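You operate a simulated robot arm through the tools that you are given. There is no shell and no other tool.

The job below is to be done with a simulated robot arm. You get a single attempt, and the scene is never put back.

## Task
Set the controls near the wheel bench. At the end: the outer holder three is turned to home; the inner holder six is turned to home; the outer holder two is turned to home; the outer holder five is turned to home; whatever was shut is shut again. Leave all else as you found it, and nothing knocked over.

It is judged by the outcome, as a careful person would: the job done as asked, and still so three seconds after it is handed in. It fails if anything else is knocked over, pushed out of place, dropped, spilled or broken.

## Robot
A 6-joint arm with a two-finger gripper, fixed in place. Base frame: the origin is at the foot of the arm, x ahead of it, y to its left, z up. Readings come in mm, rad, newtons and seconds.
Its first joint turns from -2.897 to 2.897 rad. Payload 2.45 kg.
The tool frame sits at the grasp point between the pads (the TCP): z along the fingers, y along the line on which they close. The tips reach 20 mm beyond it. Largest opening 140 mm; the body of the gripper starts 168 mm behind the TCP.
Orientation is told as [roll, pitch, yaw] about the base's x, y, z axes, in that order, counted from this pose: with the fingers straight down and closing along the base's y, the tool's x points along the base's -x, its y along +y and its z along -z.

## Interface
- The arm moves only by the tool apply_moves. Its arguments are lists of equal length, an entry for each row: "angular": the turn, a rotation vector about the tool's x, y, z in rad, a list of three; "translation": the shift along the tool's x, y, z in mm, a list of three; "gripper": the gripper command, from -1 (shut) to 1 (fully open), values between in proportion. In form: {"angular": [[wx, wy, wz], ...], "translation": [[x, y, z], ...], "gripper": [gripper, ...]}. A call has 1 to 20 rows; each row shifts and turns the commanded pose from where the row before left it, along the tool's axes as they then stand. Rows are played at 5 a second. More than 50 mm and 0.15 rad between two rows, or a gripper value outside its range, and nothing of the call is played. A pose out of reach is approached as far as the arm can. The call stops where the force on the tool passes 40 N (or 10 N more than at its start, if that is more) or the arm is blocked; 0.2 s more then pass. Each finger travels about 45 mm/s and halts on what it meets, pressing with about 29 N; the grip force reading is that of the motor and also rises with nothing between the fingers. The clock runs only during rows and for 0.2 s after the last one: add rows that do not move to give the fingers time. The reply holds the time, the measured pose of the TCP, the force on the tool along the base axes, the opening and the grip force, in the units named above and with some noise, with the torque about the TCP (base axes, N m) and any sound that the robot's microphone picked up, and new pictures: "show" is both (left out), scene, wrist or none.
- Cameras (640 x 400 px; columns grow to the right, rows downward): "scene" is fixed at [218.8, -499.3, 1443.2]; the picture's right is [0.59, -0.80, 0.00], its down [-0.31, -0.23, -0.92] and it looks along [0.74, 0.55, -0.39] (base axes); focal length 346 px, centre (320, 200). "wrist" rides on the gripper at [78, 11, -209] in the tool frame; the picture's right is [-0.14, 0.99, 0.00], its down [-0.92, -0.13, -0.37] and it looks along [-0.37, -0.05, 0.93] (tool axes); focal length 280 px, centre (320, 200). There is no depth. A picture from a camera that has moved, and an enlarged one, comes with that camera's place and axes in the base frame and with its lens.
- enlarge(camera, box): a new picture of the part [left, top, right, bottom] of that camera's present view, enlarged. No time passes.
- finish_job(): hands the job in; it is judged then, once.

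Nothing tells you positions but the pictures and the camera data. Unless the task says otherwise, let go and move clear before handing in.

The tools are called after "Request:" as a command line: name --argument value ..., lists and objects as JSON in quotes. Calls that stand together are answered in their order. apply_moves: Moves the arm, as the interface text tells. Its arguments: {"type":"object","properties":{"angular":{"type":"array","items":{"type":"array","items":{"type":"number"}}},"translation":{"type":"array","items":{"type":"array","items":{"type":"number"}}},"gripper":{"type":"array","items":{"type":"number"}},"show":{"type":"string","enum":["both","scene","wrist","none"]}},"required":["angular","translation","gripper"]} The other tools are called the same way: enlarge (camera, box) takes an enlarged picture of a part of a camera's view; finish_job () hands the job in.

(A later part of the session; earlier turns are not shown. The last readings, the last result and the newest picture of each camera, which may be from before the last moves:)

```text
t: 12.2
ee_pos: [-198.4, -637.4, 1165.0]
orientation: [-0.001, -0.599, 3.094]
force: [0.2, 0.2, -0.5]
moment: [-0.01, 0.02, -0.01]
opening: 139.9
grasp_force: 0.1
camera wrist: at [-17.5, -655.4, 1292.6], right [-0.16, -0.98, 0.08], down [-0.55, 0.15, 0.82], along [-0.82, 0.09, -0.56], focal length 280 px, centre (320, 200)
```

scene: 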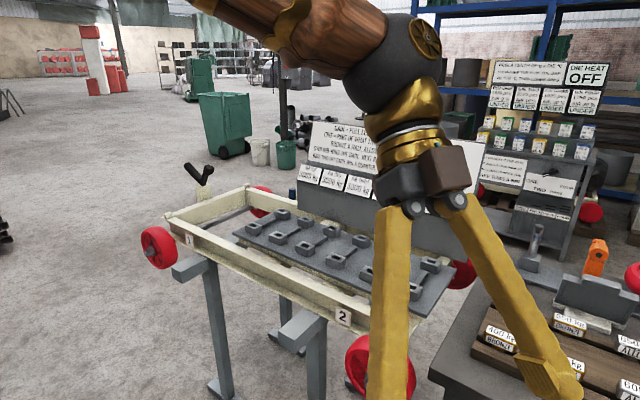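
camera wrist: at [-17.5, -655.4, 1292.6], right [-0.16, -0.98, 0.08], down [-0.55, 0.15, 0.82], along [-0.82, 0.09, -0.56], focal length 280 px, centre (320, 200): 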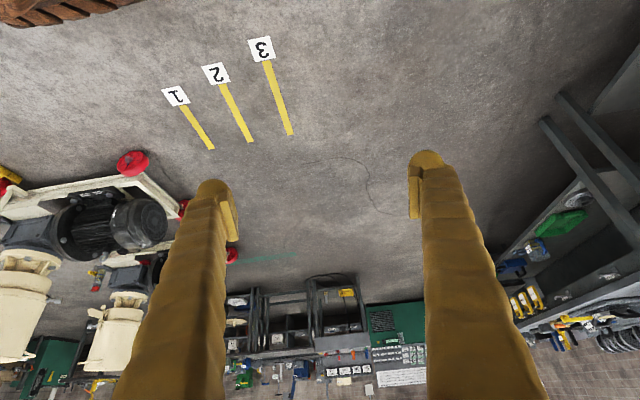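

Request:
enlarge --camera "wrist" --box '[0, 140, 220, 400]'

Request:
enlarge --camera "wrist" --box '[220, 260, 430, 400]'

Request:
apply_moves --angular '[[0.0847, 0, 0.1238], [0.0847, 0, 0.1238], [0.0847, 0, 0.1238], [0.0847, 0, 0.1238], [0.0847, 0, 0.1238], [0, 0, 0]]' --translation '[[0, 0, 0], [0, 0, 0], [0, 0, 0], [0, 0, 0], [0, 0, 0], [0, 0, 0]]' --gripper '[1, 1, 1, 1, 1, 1]' --show "wrist"

```text
1.54 times, centred on (110, 270) of wrist
camera zoom: at [-17.5, -655.4, 1292.6], right [-0.16, -0.98, 0.08], down [-0.55, 0.15, 0.82], along [-0.82, 0.09, -0.56], focal length 431 px, centre (643, 92)
```

zoom: 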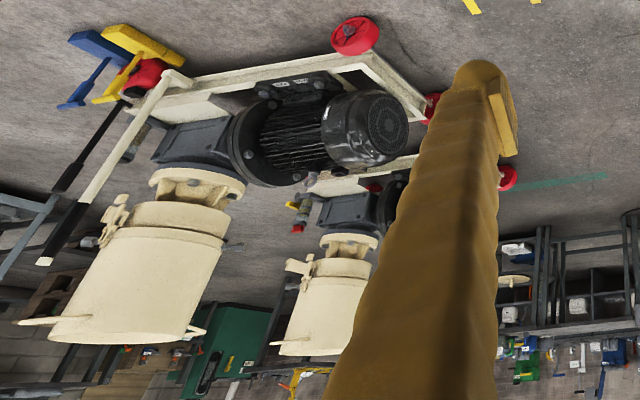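

```text
2.86 times, centred on (325, 330) of wrist
camera zoom: at [-17.5, -655.4, 1292.6], right [-0.16, -0.98, 0.08], down [-0.55, 0.15, 0.82], along [-0.82, 0.09, -0.56], focal length 801 px, centre (306, -171)
```

zoom: 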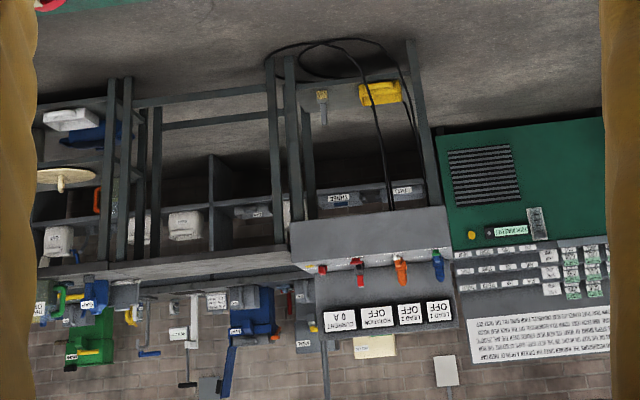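

```text
t: 13.6
ee_pos: [-200.6, -637.1, 1163.9]
orientation: [0.001, -0.6, 2.344]
force: [0.0, -0.6, -0.1]
moment: [-0.03, 0.0, 0.03]
opening: 140.2
grasp_force: 0.1
camera wrist: at [-80.7, -774.1, 1292.4], right [-0.79, -0.61, 0.08], down [-0.29, 0.48, 0.82], along [-0.54, 0.63, -0.56], focal length 280 px, centre (320, 200)
```

wrist: 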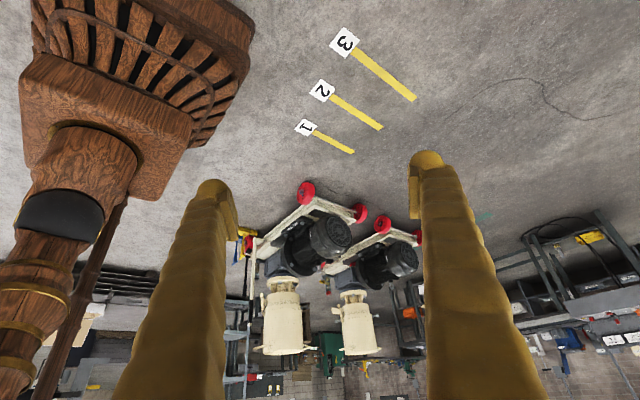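

Request:
enlarge --camera "wrist" --box '[220, 170, 440, 400]'

Request:
enlarge --camera "wrist" --box '[20, 250, 180, 400]'

Request:
apply_moves --angular '[[0.0847, 0, 0.1238], [0.0847, 0, 0.1238], [0.0847, 0, 0.1238], [0.0847, 0, 0.1238], [0.0847, 0, 0.1238], [0, 0, 0]]' --translation '[[0, 0, 0], [0, 0, 0], [0, 0, 0], [0, 0, 0], [0, 0, 0], [0, 0, 0]]' --gripper '[1, 1, 1, 1, 1, 1]' --show "wrist"

```text
1.74 times, centred on (330, 285) of wrist
camera zoom: at [-80.7, -774.1, 1292.4], right [-0.79, -0.61, 0.08], down [-0.29, 0.48, 0.82], along [-0.54, 0.63, -0.56], focal length 488 px, centre (303, 52)
```

zoom: 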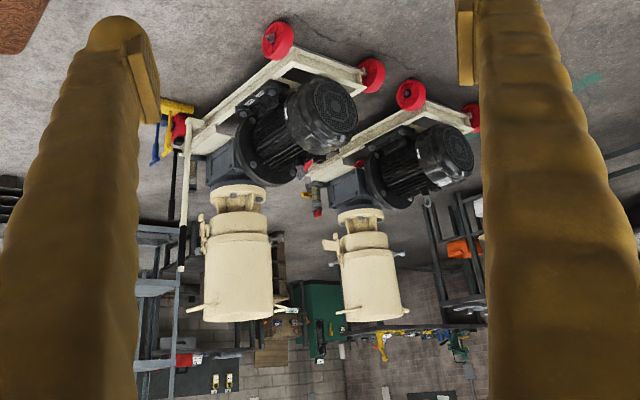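

```text
2.67 times, centred on (100, 325) of wrist
camera zoom: at [-80.7, -774.1, 1292.4], right [-0.79, -0.61, 0.08], down [-0.29, 0.48, 0.82], along [-0.54, 0.63, -0.56], focal length 748 px, centre (907, -133)
```

zoom: 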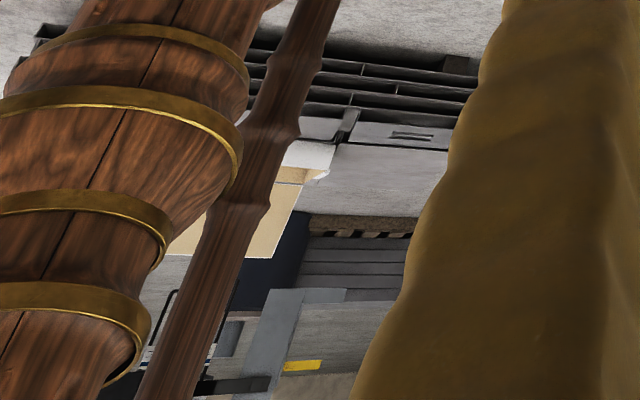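

```text
t: 15.0
ee_pos: [-201.3, -635.8, 1163.5]
orientation: [0.0, -0.599, 1.596]
force: [0.6, -0.9, 0.2]
moment: [-0.02, 0.04, 0.01]
opening: 140.0
grasp_force: 0.1
camera wrist: at [-206.5, -818.7, 1292.2], right [-0.99, 0.09, 0.08], down [0.11, 0.56, 0.82], along [0.03, 0.83, -0.56], focal length 280 px, centre (320, 200)
```

wrist: 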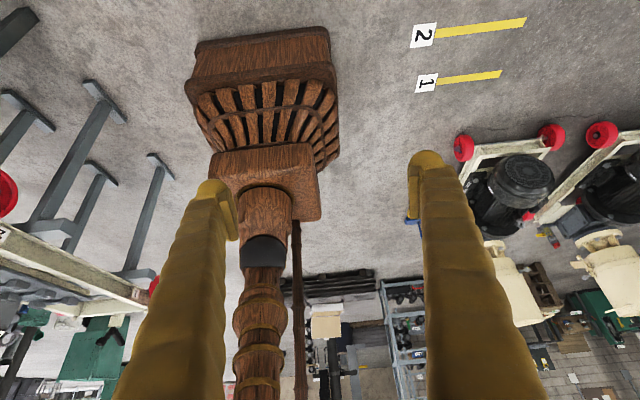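

The rest of the ring (pump trolleys, shelves, meters) is out of this fixed arm's reach. So the controls should be within about 1 m. I'll go back toward the wheel bench and look at it closely from above.

Request:
apply_moves --angular '[[-0.0847, 0, -0.1238], [-0.0847, 0, -0.1238], [-0.0847, 0, -0.1238], [-0.0847, 0, -0.1238], [-0.0847, 0, -0.1238], [-0.0847, 0, -0.1238], [-0.0847, 0, -0.1238], [-0.0847, 0, -0.1238], [-0.0847, 0, -0.1238], [-0.0847, 0, -0.1238], [-0.0847, 0, -0.1238], [-0.0847, 0, -0.1238], [-0.0847, 0, -0.1238], [-0.0847, 0, -0.1238], [-0.0847, 0, -0.1238], [-0.0847, 0, -0.1238], [-0.0847, 0, -0.1238], [-0.0847, 0, -0.1238], [-0.0847, 0, -0.1238], [0, 0, 0]]' --translation '[[0, 0, 0], [0, 0, 0], [0, 0, 0], [0, 0, 0], [0, 0, 0], [0, 0, 0], [0, 0, 0], [0, 0, 0], [0, 0, 0], [0, 0, 0], [0, 0, 0], [0, 0, 0], [0, 0, 0], [0, 0, 0], [0, 0, 0], [0, 0, 0], [0, 0, 0], [0, 0, 0], [0, 0, 0], [0, 0, 0]]' --gripper '[1, 1, 1, 1, 1, 1, 1, 1, 1, 1, 1, 1, 1, 1, 1, 1, 1, 1, 1, 1]' --show "wrist"

Request:
apply_moves --angular '[[-0.0395, 0, -0.0578], [-0.0395, 0, -0.0578], [-0.0395, 0, -0.0578], [-0.0395, 0, -0.0578], [-0.0395, 0, -0.0578], [-0.0395, 0, -0.0578], [-0.0395, 0, -0.0578], [-0.0395, 0, -0.0578], [-0.0395, 0, -0.0578], [-0.0395, 0, -0.0578], [-0.0395, 0, -0.0578], [-0.0395, 0, -0.0578], [-0.0395, 0, -0.0578], [-0.0395, 0, -0.0578], [-0.0395, 0, -0.0578], [-0.0395, 0, -0.0578], [0, 0, 0]]' --translation '[[0, 46.7, 0], [0, 46.7, 0], [0, 46.7, 0], [0, 46.7, 0], [0, 46.7, 0], [0, 46.7, 0], [0, 46.7, 0], [0, 46.7, 0], [0, 46.7, 0], [0, 46.7, 0], [0, 46.7, 0], [0, 46.7, 0], [0, 46.7, 0], [0, 46.7, 0], [0, 46.7, 0], [0, 46.7, 0], [0, 0, 0]]' --gripper '[1, 1, 1, 1, 1, 1, 1, 1, 1, 1, 1, 1, 1, 1, 1, 1, 1]' --show "both"

```text
t: 19.2
ee_pos: [-200.0, -637.0, 1163.7]
orientation: [0.003, -0.6, -1.841]
force: [-0.4, -0.6, -0.1]
moment: [0.02, -0.01, -0.02]
opening: 140.2
grasp_force: 0.1
camera wrist: at [-141.8, -463.4, 1292.4], right [0.93, -0.37, 0.08], down [-0.27, -0.5, 0.82], along [-0.27, -0.78, -0.56], focal length 280 px, centre (320, 200)
```

wrist: 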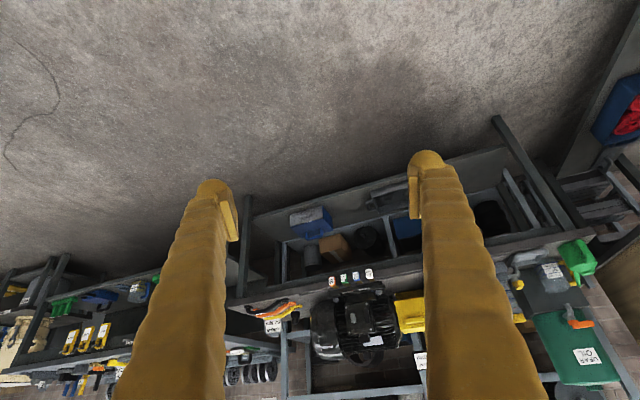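

```text
t: 22.8
ee_pos: [489.8, -458.0, 1160.2]
orientation: [0.0, -0.59, -0.718]
force: [-0.1, -0.1, 0.1]
moment: [0.01, -0.04, 0.01]
opening: 140.1
grasp_force: 0.1
camera wrist: at [360.3, -330.3, 1289.8], right [0.74, 0.67, 0.08], down [0.34, -0.46, 0.82], along [0.58, -0.58, -0.57], focal length 280 px, centre (320, 200)
```

scene: 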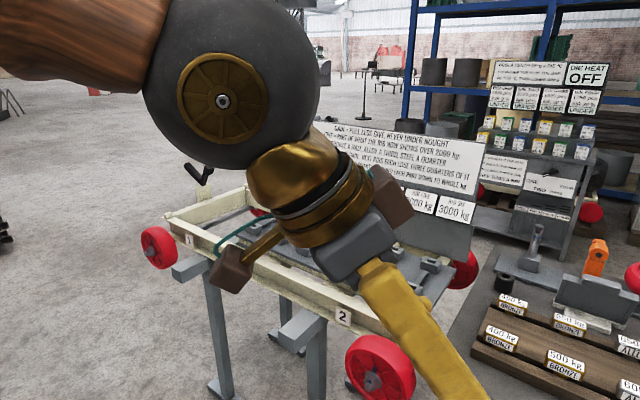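
wrist: 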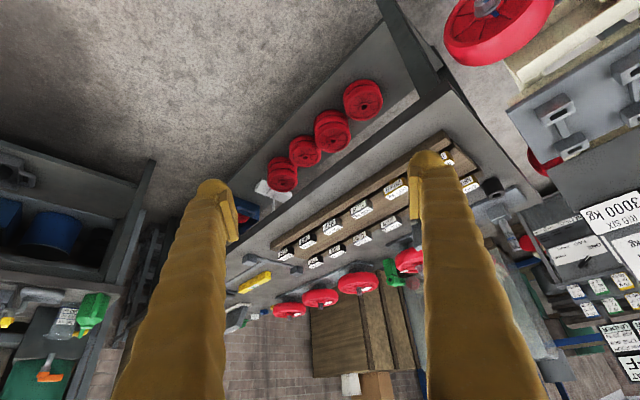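

Request:
enlarge --camera "wrist" --box '[220, 220, 420, 345]'

Request:
enlarge --camera "wrist" --box '[230, 70, 430, 230]'

Request:
enlarge --camera "wrist" --box '[440, 120, 640, 320]'

Request:
enlarge --camera "wrist" --box '[0, 140, 180, 390]'

```text
3.20 times, centred on (320, 282) of wrist
camera zoom: at [360.3, -330.3, 1289.8], right [0.74, 0.67, 0.08], down [0.34, -0.46, 0.82], along [0.58, -0.58, -0.57], focal length 897 px, centre (320, -64)
```

zoom: 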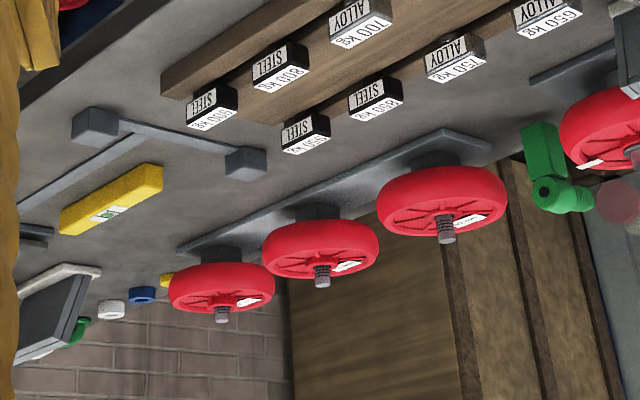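

```text
2.50 times, centred on (330, 150) of wrist
camera zoom: at [360.3, -330.3, 1289.8], right [0.74, 0.67, 0.08], down [0.34, -0.46, 0.82], along [0.58, -0.58, -0.57], focal length 701 px, centre (295, 325)
```

zoom: 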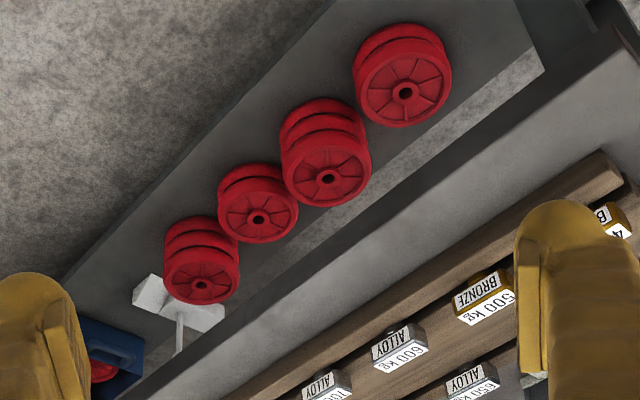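

```text
2.00 times, centred on (540, 220) of wrist
camera zoom: at [360.3, -330.3, 1289.8], right [0.74, 0.67, 0.08], down [0.34, -0.46, 0.82], along [0.58, -0.58, -0.57], focal length 561 px, centre (-120, 160)
```

zoom: 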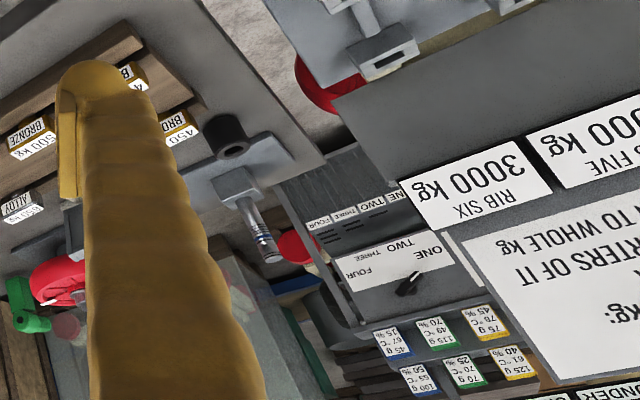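

```text
1.60 times, centred on (90, 265) of wrist
camera zoom: at [360.3, -330.3, 1289.8], right [0.74, 0.67, 0.08], down [0.34, -0.46, 0.82], along [0.58, -0.58, -0.57], focal length 449 px, centre (688, 96)
```

zoom: 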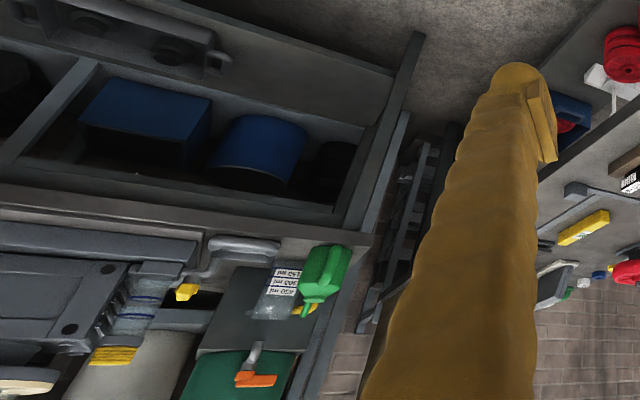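

No turning controls on the wheel bench itself besides the fixed wheel posts. I'll return to the trolley's rib panel, whose six outer and six inner sockets match the names, and look straight down at it.

Request:
apply_moves --angular '[[-0.0369, 0, -0.0539], [-0.0369, 0, -0.0539], [-0.0369, 0, -0.0539], [-0.0369, 0, -0.0539], [-0.0369, 0, -0.0539], [-0.0369, 0, -0.0539], [-0.0369, 0, -0.0539], [-0.0369, 0, -0.0539], [-0.0369, 0, -0.0539], [-0.0369, 0, -0.0539], [-0.0369, 0, -0.0539], [0, 0.15, 0], [0, 0.15, 0], [0, 0.15, 0], [0, 0.14, 0], [0, 0, 0]]' --translation '[[0, 45.6, 0], [0, 45.6, 0], [0, 45.6, 0], [0, 45.6, 0], [0, 45.6, 0], [0, 45.6, 0], [0, 45.6, 0], [0, 45.6, 0], [0, 45.6, 0], [0, 45.6, 0], [0, 45.6, 0], [0, 0, 0], [0, 0, 0], [0, 0, 0], [0, 0, 0], [0, 0, 0]]' --gripper '[1, 1, 1, 1, 1, 1, 1, 1, 1, 1, 1, 1, 1, 1, 1, 1]' --show "both"

```text
t: 26.2
ee_pos: [673.5, -2.7, 1162.7]
orientation: [-0.002, -0.008, -0.001]
force: [0.0, 0.5, -0.2]
moment: [0.01, 0.01, -0.04]
opening: 140.1
grasp_force: 0.1
camera wrist: at [594.4, 8.9, 1371.1], right [0.14, 0.99, 0.0], down [0.92, -0.13, 0.38], along [0.37, -0.05, -0.93], focal length 280 px, centre (320, 200)
```

scene: 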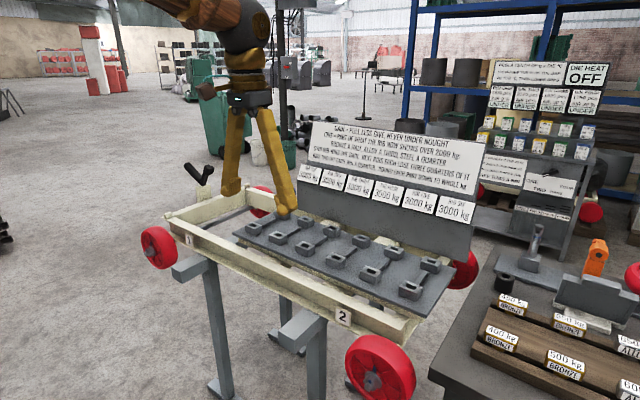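
wrist: 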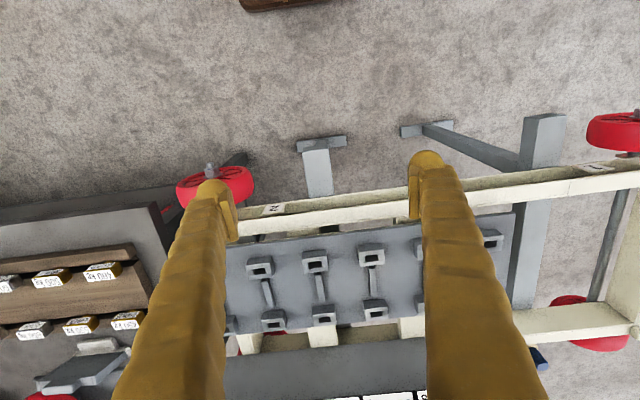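

Request:
enlarge --camera "wrist" --box '[225, 230, 425, 355]'

Request:
enlarge --camera "wrist" --box '[440, 200, 540, 340]'

Request:
enlarge --camera "wrist" --box '[0, 200, 180, 400]'

Request:
enlarge --camera "wrist" --box '[440, 80, 640, 220]'

```text
3.20 times, centred on (325, 292) of wrist
camera zoom: at [594.4, 8.9, 1371.1], right [0.14, 0.99, 0.0], down [0.92, -0.13, 0.38], along [0.37, -0.05, -0.93], focal length 897 px, centre (304, -96)
```

zoom: 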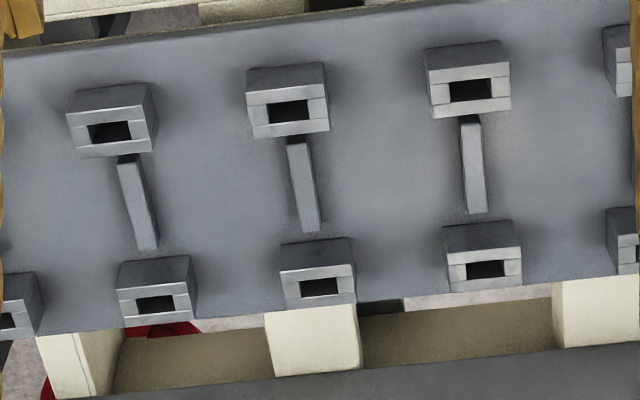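

```text
2.86 times, centred on (490, 270) of wrist
camera zoom: at [594.4, 8.9, 1371.1], right [0.14, 0.99, 0.0], down [0.92, -0.13, 0.38], along [0.37, -0.05, -0.93], focal length 801 px, centre (-166, 0)
```

zoom: 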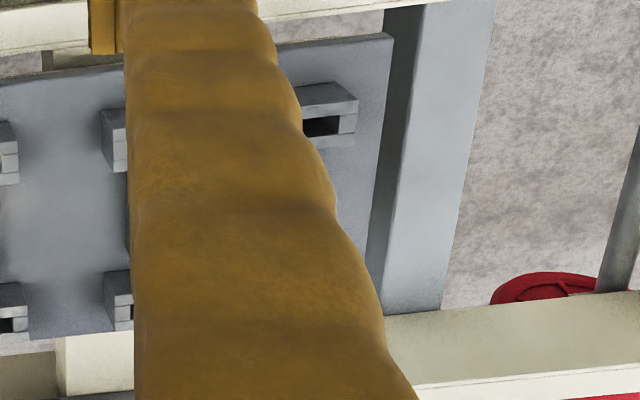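

```text
2.00 times, centred on (90, 300) of wrist
camera zoom: at [594.4, 8.9, 1371.1], right [0.14, 0.99, 0.0], down [0.92, -0.13, 0.38], along [0.37, -0.05, -0.93], focal length 561 px, centre (780, 0)
```

zoom: 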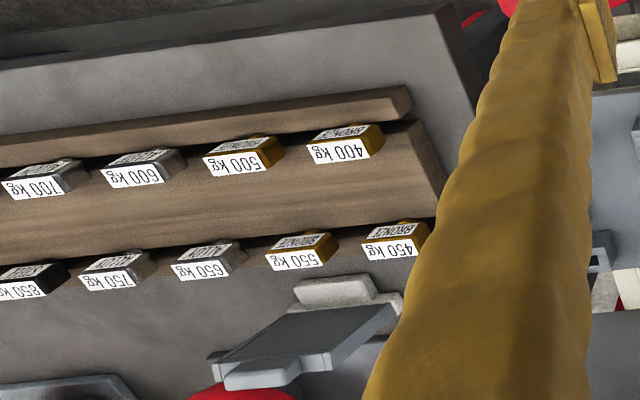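

```text
2.86 times, centred on (540, 150) of wrist
camera zoom: at [594.4, 8.9, 1371.1], right [0.14, 0.99, 0.0], down [0.92, -0.13, 0.38], along [0.37, -0.05, -0.93], focal length 801 px, centre (-309, 343)
```

zoom: 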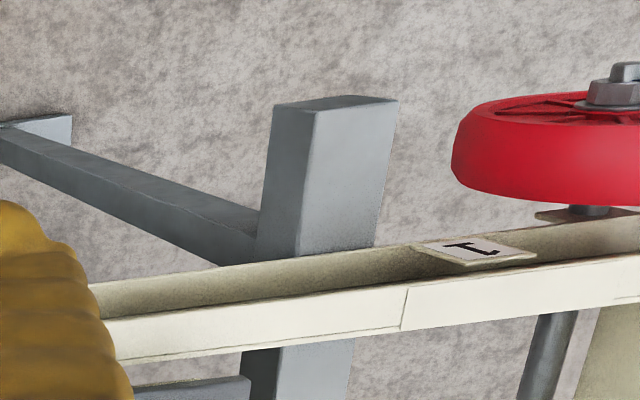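

The sockets look alike at this scale, but small rotation differences might be there. I'll zoom far into each one from the fixed scene camera to compare their angles.

Request:
enlarge --camera "scene" --box '[240, 218, 272, 238]'

Request:
enlarge --camera "scene" --box '[262, 226, 294, 246]'

Request:
enlarge --camera "scene" --box '[290, 236, 322, 256]'

Request:
enlarge --camera "scene" --box '[320, 248, 352, 268]'

Request:
enlarge --camera "scene" --box '[355, 262, 387, 282]'

Request:
enlarge --camera "scene" --box '[394, 278, 426, 298]'

Request:
enlarge --camera "scene" --box '[415, 254, 447, 274]'

Request:
enlarge --camera "scene" --box '[378, 242, 410, 262]'

```text
16.00 times, centred on (256, 228) of scene
camera zoom: at [218.8, -499.3, 1443.2], right [0.59, -0.8, 0.0], down [-0.31, -0.23, -0.92], along [0.74, 0.55, -0.39], focal length 5539 px, centre (1344, -248)
```

zoom: 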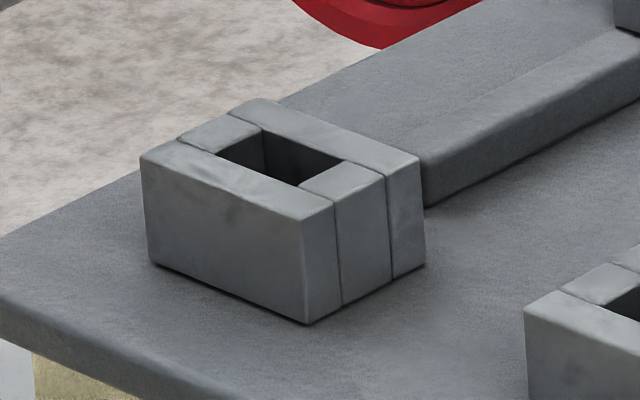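

```text
16.00 times, centred on (278, 236) of scene
camera zoom: at [218.8, -499.3, 1443.2], right [0.59, -0.8, 0.0], down [-0.31, -0.23, -0.92], along [0.74, 0.55, -0.39], focal length 5539 px, centre (992, -376)
```

zoom: 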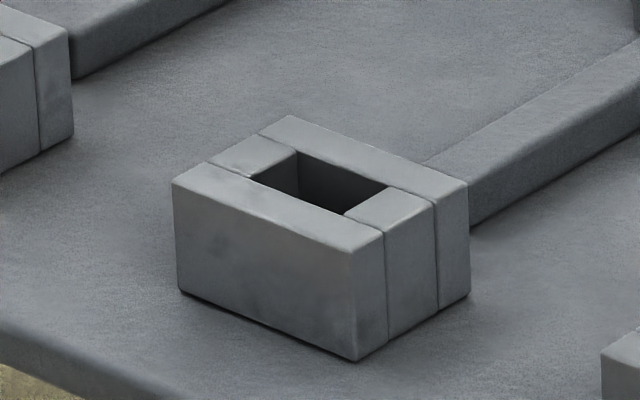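

```text
16.00 times, centred on (306, 246) of scene
camera zoom: at [218.8, -499.3, 1443.2], right [0.59, -0.8, 0.0], down [-0.31, -0.23, -0.92], along [0.74, 0.55, -0.39], focal length 5539 px, centre (544, -536)
```

zoom: 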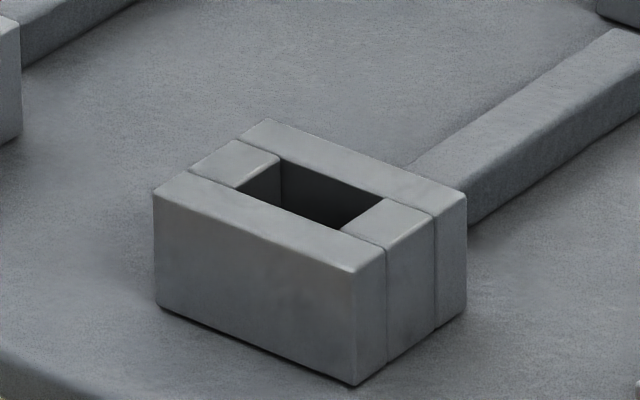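

```text
16.00 times, centred on (336, 258) of scene
camera zoom: at [218.8, -499.3, 1443.2], right [0.59, -0.8, 0.0], down [-0.31, -0.23, -0.92], along [0.74, 0.55, -0.39], focal length 5539 px, centre (64, -728)
```

zoom: 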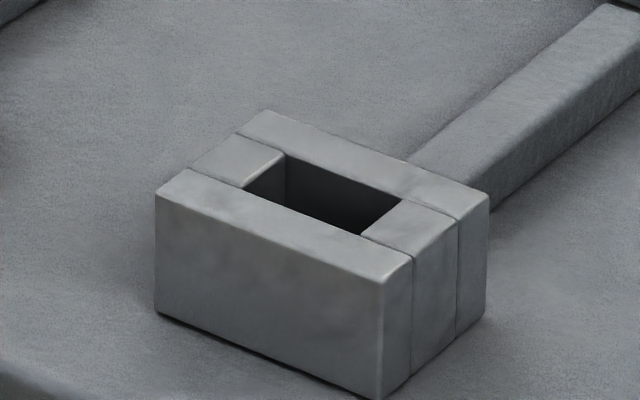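

```text
16.00 times, centred on (371, 272) of scene
camera zoom: at [218.8, -499.3, 1443.2], right [0.59, -0.8, 0.0], down [-0.31, -0.23, -0.92], along [0.74, 0.55, -0.39], focal length 5539 px, centre (-496, -952)
```

zoom: 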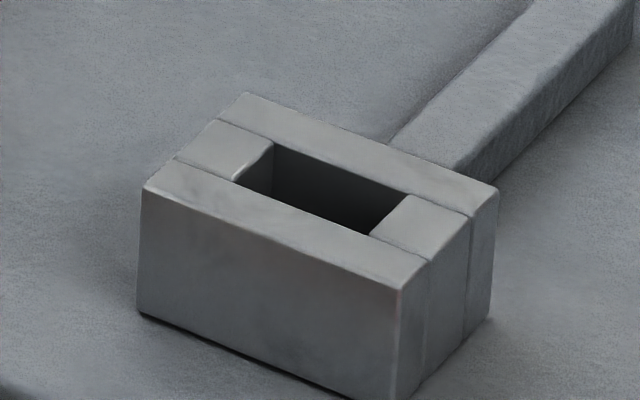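

```text
16.00 times, centred on (410, 288) of scene
camera zoom: at [218.8, -499.3, 1443.2], right [0.59, -0.8, 0.0], down [-0.31, -0.23, -0.92], along [0.74, 0.55, -0.39], focal length 5539 px, centre (-1120, -1208)
```

zoom: 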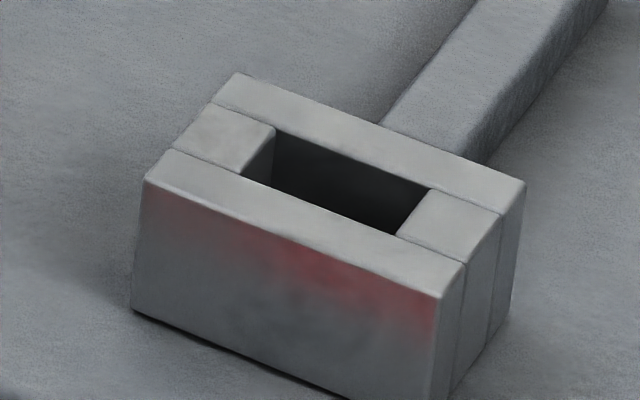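

```text
16.00 times, centred on (431, 264) of scene
camera zoom: at [218.8, -499.3, 1443.2], right [0.59, -0.8, 0.0], down [-0.31, -0.23, -0.92], along [0.74, 0.55, -0.39], focal length 5539 px, centre (-1456, -824)
```

zoom: 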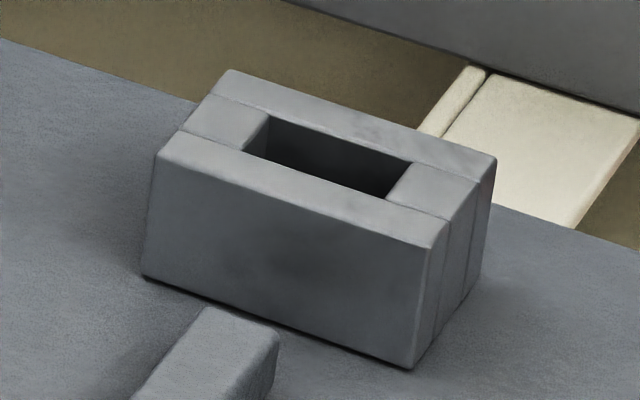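

```text
16.00 times, centred on (394, 252) of scene
camera zoom: at [218.8, -499.3, 1443.2], right [0.59, -0.8, 0.0], down [-0.31, -0.23, -0.92], along [0.74, 0.55, -0.39], focal length 5539 px, centre (-864, -632)
```

zoom: 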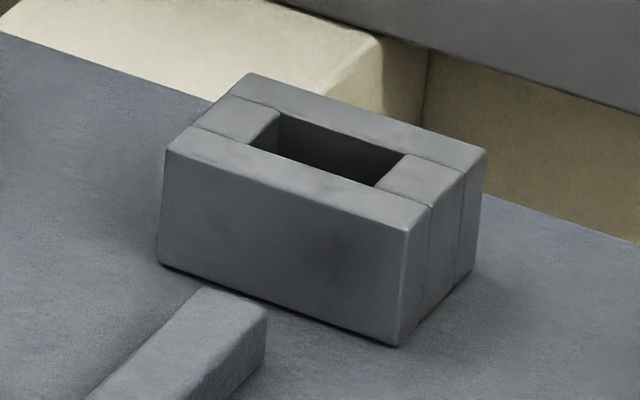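

All twelve sockets measure at the same angle (long side along base y), so nothing there appears turned. I'll look into the slots, and also at the crank and the trolley's left end.

Request:
enlarge --camera "wrist" --box '[352, 245, 392, 270]'

Request:
enlarge --camera "wrist" --box '[295, 250, 335, 275]'

Request:
enlarge --camera "wrist" --box '[240, 255, 280, 280]'

Request:
enlarge --camera "wrist" --box '[355, 295, 395, 320]'

Request:
enlarge --camera "scene" --box '[160, 150, 240, 200]'

Request:
enlarge --camera "scene" --box '[500, 240, 640, 330]'

```text
16.00 times, centred on (372, 258) of wrist
camera zoom: at [594.4, 8.9, 1371.1], right [0.14, 0.99, 0.0], down [0.92, -0.13, 0.38], along [0.37, -0.05, -0.93], focal length 4486 px, centre (-512, -720)
```

zoom: 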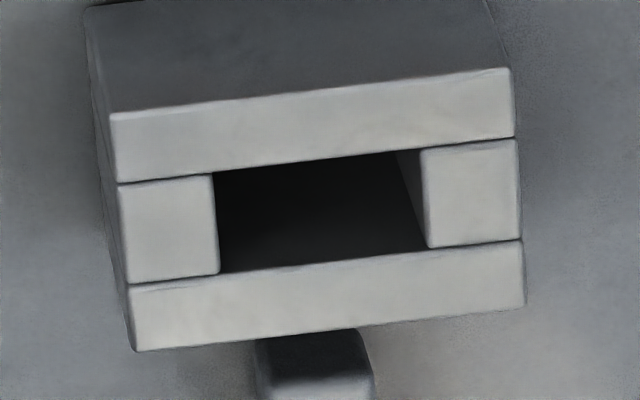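

```text
16.00 times, centred on (315, 262) of wrist
camera zoom: at [594.4, 8.9, 1371.1], right [0.14, 0.99, 0.0], down [0.92, -0.13, 0.38], along [0.37, -0.05, -0.93], focal length 4486 px, centre (400, -800)
```

zoom: 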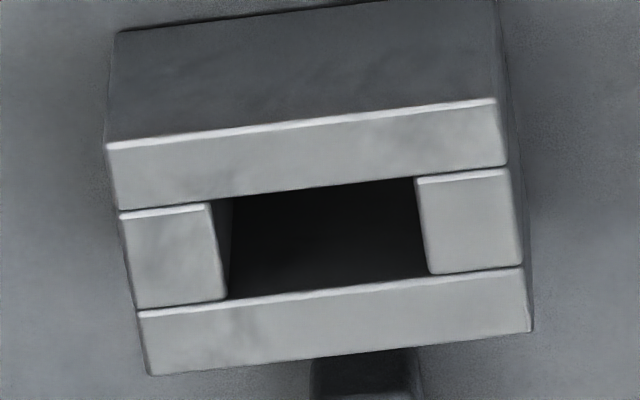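

```text
16.00 times, centred on (260, 268) of wrist
camera zoom: at [594.4, 8.9, 1371.1], right [0.14, 0.99, 0.0], down [0.92, -0.13, 0.38], along [0.37, -0.05, -0.93], focal length 4486 px, centre (1280, -880)
```

zoom: 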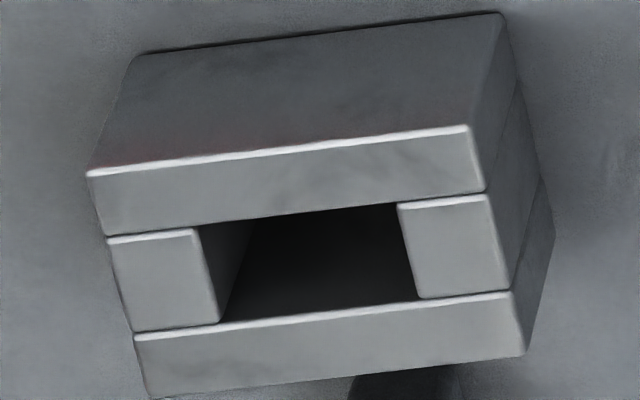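

```text
16.00 times, centred on (375, 308) of wrist
camera zoom: at [594.4, 8.9, 1371.1], right [0.14, 0.99, 0.0], down [0.92, -0.13, 0.38], along [0.37, -0.05, -0.93], focal length 4486 px, centre (-560, -1520)
```

zoom: 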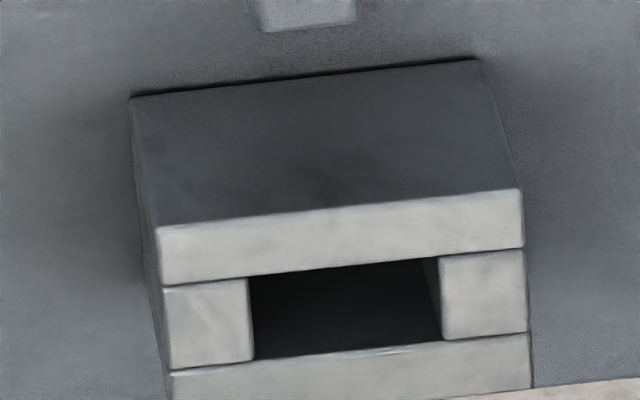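

```text
8.00 times, centred on (200, 175) of scene
camera zoom: at [218.8, -499.3, 1443.2], right [0.59, -0.8, 0.0], down [-0.31, -0.23, -0.92], along [0.74, 0.55, -0.39], focal length 2769 px, centre (1280, 400)
```

zoom: 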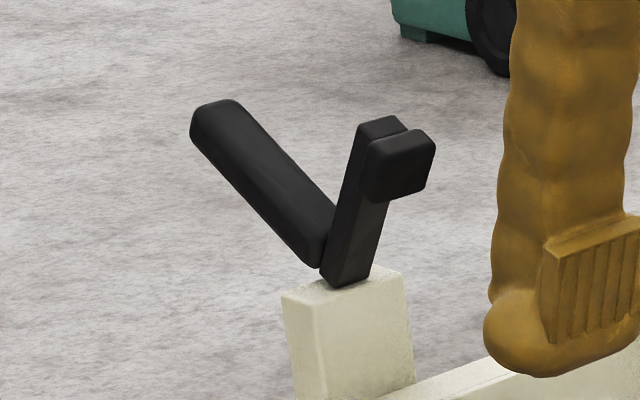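

```text
4.44 times, centred on (570, 285) of scene
camera zoom: at [218.8, -499.3, 1443.2], right [0.59, -0.8, 0.0], down [-0.31, -0.23, -0.92], along [0.74, 0.55, -0.39], focal length 1538 px, centre (-791, -178)
```

zoom: 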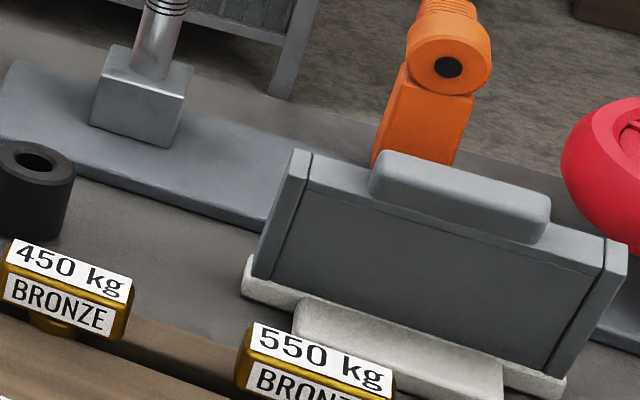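

All twelve sockets measure level and at the same angle, both the named ones and the others, so looking won't tell me if they turn. I put outer holder three's top at about (905, 64, 924). I'll move above it with the jaws partly open and look from close up.

Request:
apply_moves --angular '[[0, 0.008, 0], [0, 0, 0], [0, 0, 0], [0, 0, 0], [0, 0, 0], [0, 0, 0], [0, 0, 0], [0, 0, 0]]' --translation '[[-46, 13.3, 0], [-46, 13.3, 0], [-46, 13.3, 0], [-46, 13.3, 0], [-48, 13.3, 0], [0, 0, 40], [0, 0, 40], [0, 0, 0]]' --gripper '[0.2, 0.2, 0.2, 0.2, 0.2, 0.2, 0.2, 0.2]' --show "both"

```text
t: 28.0
ee_pos: [907.4, 62.9, 1085.1]
orientation: [-0.002, -0.002, -0.002]
force: [-0.1, -0.6, 0.6]
moment: [-0.01, 0.01, -0.05]
opening: 83.9
grasp_force: 0.1
camera wrist: at [828.4, 74.0, 1293.2], right [0.14, 0.99, 0.0], down [0.92, -0.13, 0.37], along [0.37, -0.05, -0.93], focal length 280 px, centre (320, 200)
```

scene: 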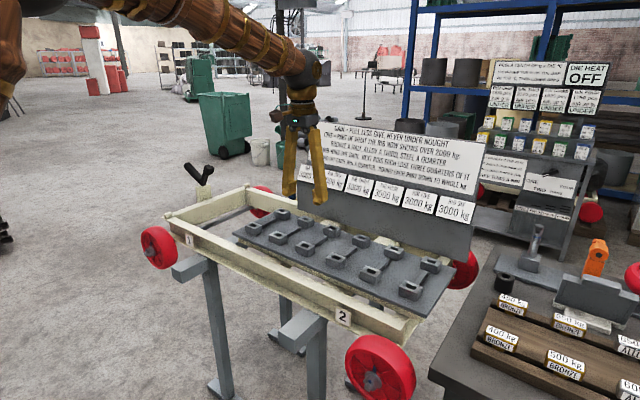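
wrist: 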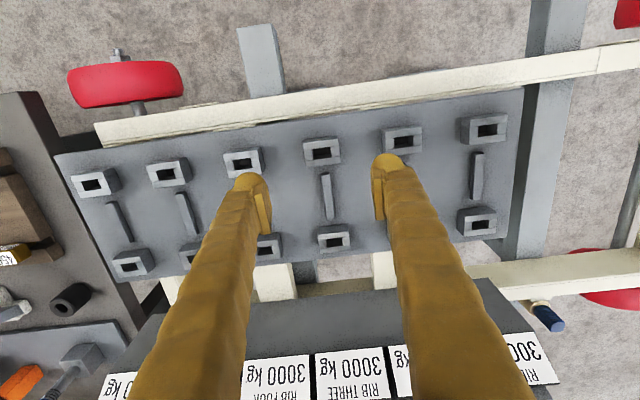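

Rib three is now between the fingers, matching the "RIB THREE" plate. I'll zoom on the sockets and on the small blue object at the trolley's far left.

Request:
enlarge --camera "wrist" --box '[505, 280, 585, 350]'

Request:
enlarge --camera "wrist" --box '[285, 125, 365, 175]'

Request:
enlarge --camera "wrist" --box '[60, 130, 220, 290]'

Request:
enlarge --camera "wrist" --box '[420, 90, 540, 260]'

Request:
enlarge --camera "wrist" --box '[290, 170, 370, 260]'

```text
5.71 times, centred on (545, 315) of wrist
camera zoom: at [828.4, 74.0, 1293.2], right [0.14, 0.99, 0.0], down [0.92, -0.13, 0.37], along [0.37, -0.05, -0.93], focal length 1602 px, centre (-966, -457)
```

zoom: 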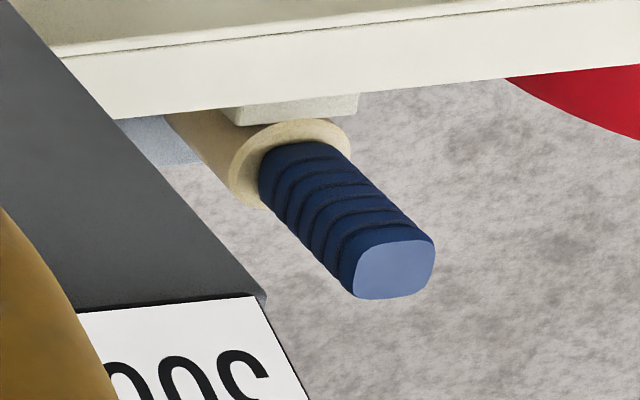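

```text
8.00 times, centred on (325, 150) of wrist
camera zoom: at [828.4, 74.0, 1293.2], right [0.14, 0.99, 0.0], down [0.92, -0.13, 0.37], along [0.37, -0.05, -0.93], focal length 2243 px, centre (280, 600)
```

zoom: 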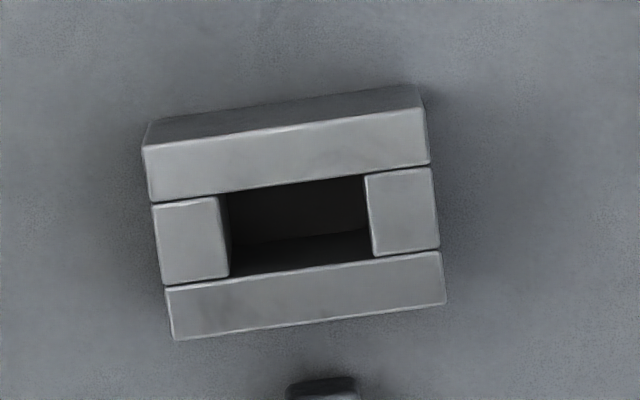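

```text
2.50 times, centred on (140, 210) of wrist
camera zoom: at [828.4, 74.0, 1293.2], right [0.14, 0.99, 0.0], down [0.92, -0.13, 0.37], along [0.37, -0.05, -0.93], focal length 701 px, centre (770, 175)
```

zoom: 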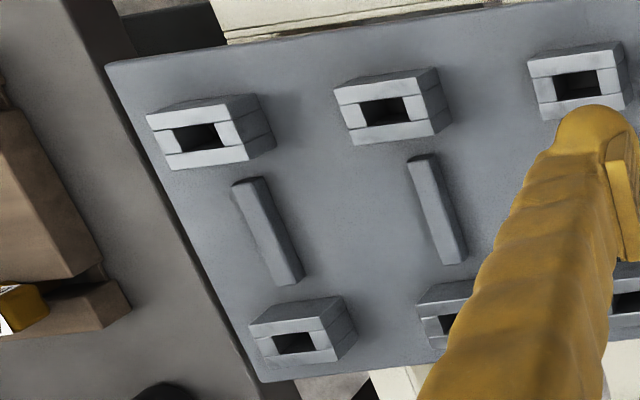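

```text
2.35 times, centred on (480, 175) of wrist
camera zoom: at [828.4, 74.0, 1293.2], right [0.14, 0.99, 0.0], down [0.92, -0.13, 0.37], along [0.37, -0.05, -0.93], focal length 660 px, centre (-56, 259)
```

zoom: 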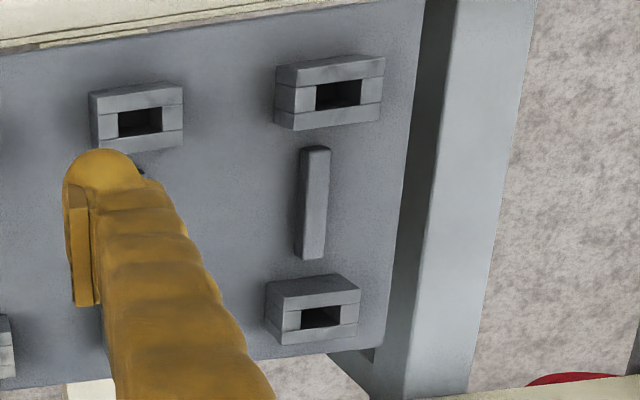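

```text
4.44 times, centred on (330, 215) of wrist
camera zoom: at [828.4, 74.0, 1293.2], right [0.14, 0.99, 0.0], down [0.92, -0.13, 0.37], along [0.37, -0.05, -0.93], focal length 1246 px, centre (276, 133)
```

zoom: 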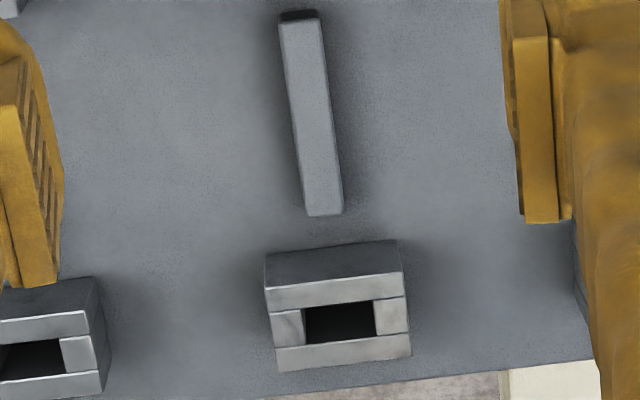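

The sockets sit flush and separate from the little bars. To learn whether a holder moves at all, I'll lower onto outer holder three (named in the job), take a light grip on its two end faces, and feel for compliance.

Request:
apply_moves --angular '[[0, 0, 0], [0, 0, 0], [0, 0, 0], [0, 0, 0], [0, 0, 0], [0, 0, 0], [0, 0, 0]]' --translation '[[-1.6, 2.6, 0], [0, 0, 40], [0, 0, 40], [0, 0, 40], [0, 0, 20], [0, 0, 17], [0, 0, 0]]' --gripper '[0.2, 0.2, 0.2, 0.2, 0.2, 0.2, 0.2]' --show "both"

```text
t: 29.6
ee_pos: [907.7, 65.5, 926.7]
orientation: [-0.002, -0.003, -0.001]
force: [-0.7, 0.4, 0.7]
moment: [0.01, -0.01, 0.01]
opening: 84.0
grasp_force: 0.1
camera wrist: at [828.8, 77.1, 1134.6], right [0.14, 0.99, 0.0], down [0.92, -0.13, 0.37], along [0.37, -0.05, -0.93], focal length 280 px, centre (320, 200)
```

scene: 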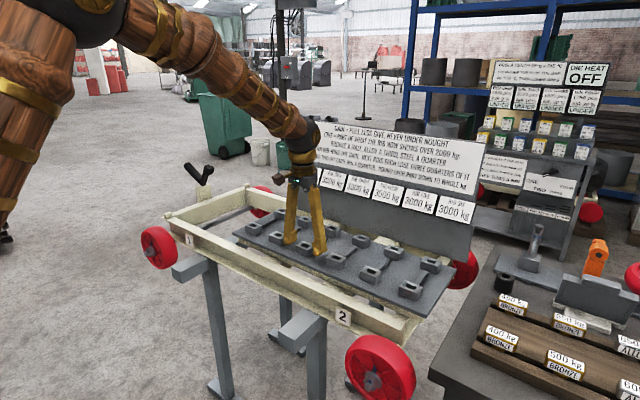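
wrist: 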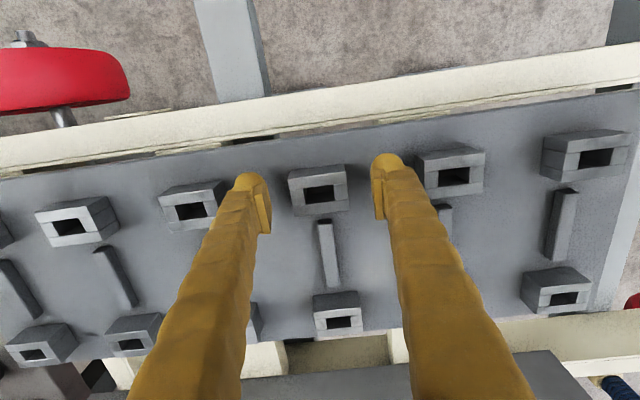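

Request:
enlarge --camera "wrist" --box '[230, 140, 430, 265]'

Request:
enlarge --camera "scene" --box '[260, 200, 356, 260]'

Request:
apply_moves --angular '[[0, 0, 0], [0, 0, 0], [0, 0, 0], [0, 0, 0], [0, 0, 0]]' --translation '[[0, 0, 0], [0, 0, 0], [0, 0, 0], [0, 0, 0], [0, 0, 0]]' --gripper '[-0.3, -0.36, -0.36, -0.36, -0.36]' --show "both"

```text
3.20 times, centred on (330, 202) of wrist
camera zoom: at [828.8, 77.1, 1134.6], right [0.14, 0.99, 0.0], down [0.92, -0.13, 0.37], along [0.37, -0.05, -0.93], focal length 897 px, centre (288, 192)
```

zoom: 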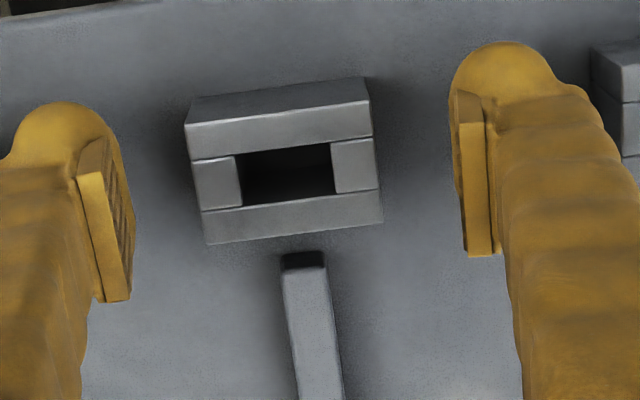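

```text
6.67 times, centred on (308, 230) of scene
camera zoom: at [218.8, -499.3, 1443.2], right [0.59, -0.8, 0.0], down [-0.31, -0.23, -0.92], along [0.74, 0.55, -0.39], focal length 2308 px, centre (400, 0)
```

zoom: 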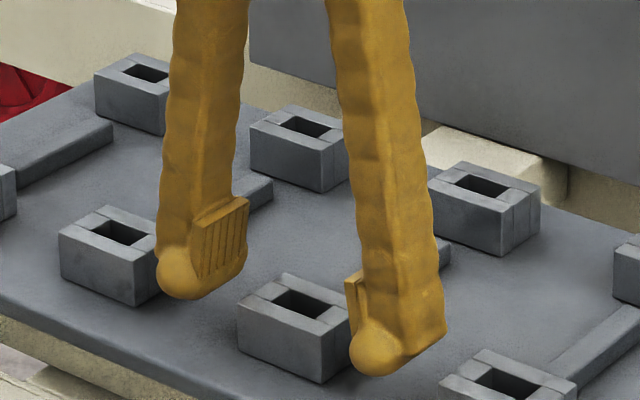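

```text
t: 30.8
ee_pos: [907.5, 65.8, 926.4]
orientation: [-0.003, -0.001, -0.003]
force: [0.3, -6.5, 0.2]
moment: [-0.05, -0.01, 0.02]
opening: 49.3
grasp_force: 3.6
camera wrist: at [828.8, 76.9, 1134.6], right [0.14, 0.99, 0.0], down [0.92, -0.13, 0.37], along [0.37, -0.05, -0.93], focal length 280 px, centre (320, 200)
```

scene: 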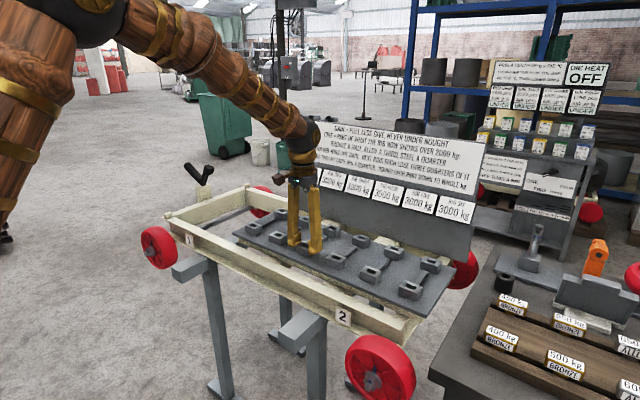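
wrist: 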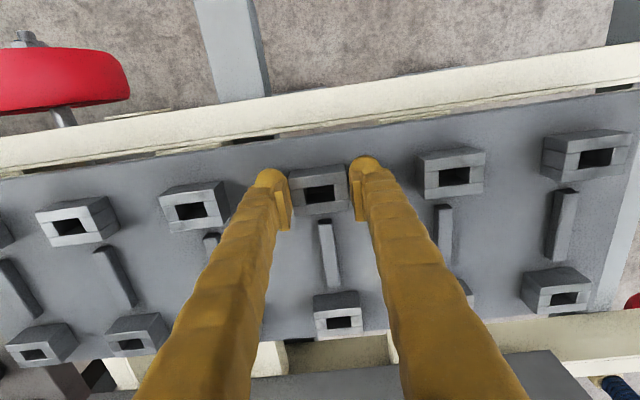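

One finger has touched the holder, which is slightly toward −y. I'll shift a hair toward −y and finish a light closing.

Request:
apply_moves --angular '[[0, 0, 0], [0, 0, 0], [0, 0, 0], [0, 0, 0]]' --translation '[[0, -1.0, 0], [0, 0, 0], [0, 0, 0], [0, 0, 0]]' --gripper '[-0.36, -0.4, -0.45, -0.45]' --show "wrist"

```text
t: 31.8
ee_pos: [908.5, 65.2, 926.0]
orientation: [-0.003, -0.002, -0.003]
force: [-2.9, -0.9, -2.9]
moment: [0.0, 0.02, 0.0]
opening: 47.3
grasp_force: 45.1
camera wrist: at [829.1, 76.1, 1134.8], right [0.14, 0.99, 0.0], down [0.92, -0.13, 0.37], along [0.37, -0.05, -0.93], focal length 280 px, centre (320, 200)
```

wrist: 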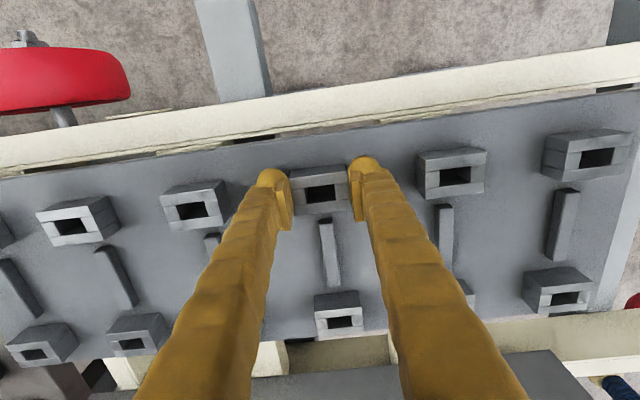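

I have it gripped at 47 mm. Now a tiny twist about the vertical to feel whether it's free or fixed.

Request:
apply_moves --angular '[[0, 0, 0.02], [0, 0, 0.02], [0, 0, 0]]' --translation '[[0, 0, 0], [0, 0, 0], [0, 0, 0]]' --gripper '[-0.45, -0.45, -0.45]' --show "none"

```text
t: 32.6
ee_pos: [907.7, 65.4, 926.2]
orientation: [-0.001, -0.003, -0.041]
force: [0.4, 9.1, -15.8]
moment: [0.14, -0.09, 0.01]
opening: 47.3
grasp_force: 44.9
```

The tool turned 0.04 rad with almost no twisting torque, so the holder may be turning with it. I'll look closely.

Request:
enlarge --camera "wrist" --box '[240, 140, 400, 240]'

Request:
enlarge --camera "scene" --box '[290, 236, 322, 256]'

```text
4.00 times, centred on (320, 190) of wrist
camera zoom: at [829.6, 79.2, 1134.9], right [0.18, 0.98, 0.0], down [0.91, -0.17, 0.37], along [0.36, -0.07, -0.93], focal length 1122 px, centre (320, 240)
```

zoom: 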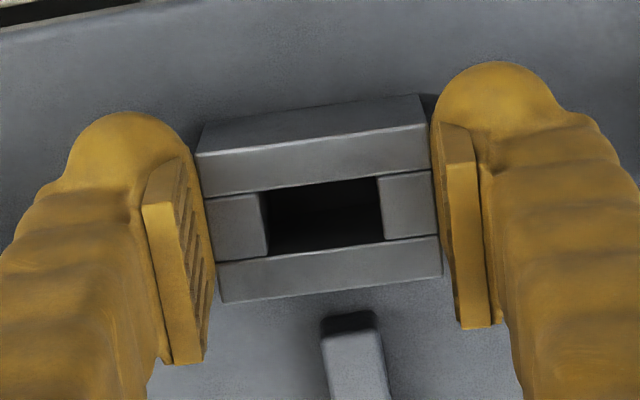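

```text
16.00 times, centred on (306, 246) of scene
camera zoom: at [218.8, -499.3, 1443.2], right [0.59, -0.8, 0.0], down [-0.31, -0.23, -0.92], along [0.74, 0.55, -0.39], focal length 5539 px, centre (544, -536)
```

zoom: 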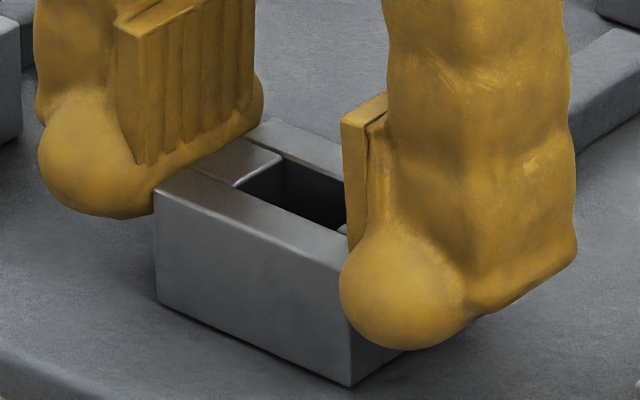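

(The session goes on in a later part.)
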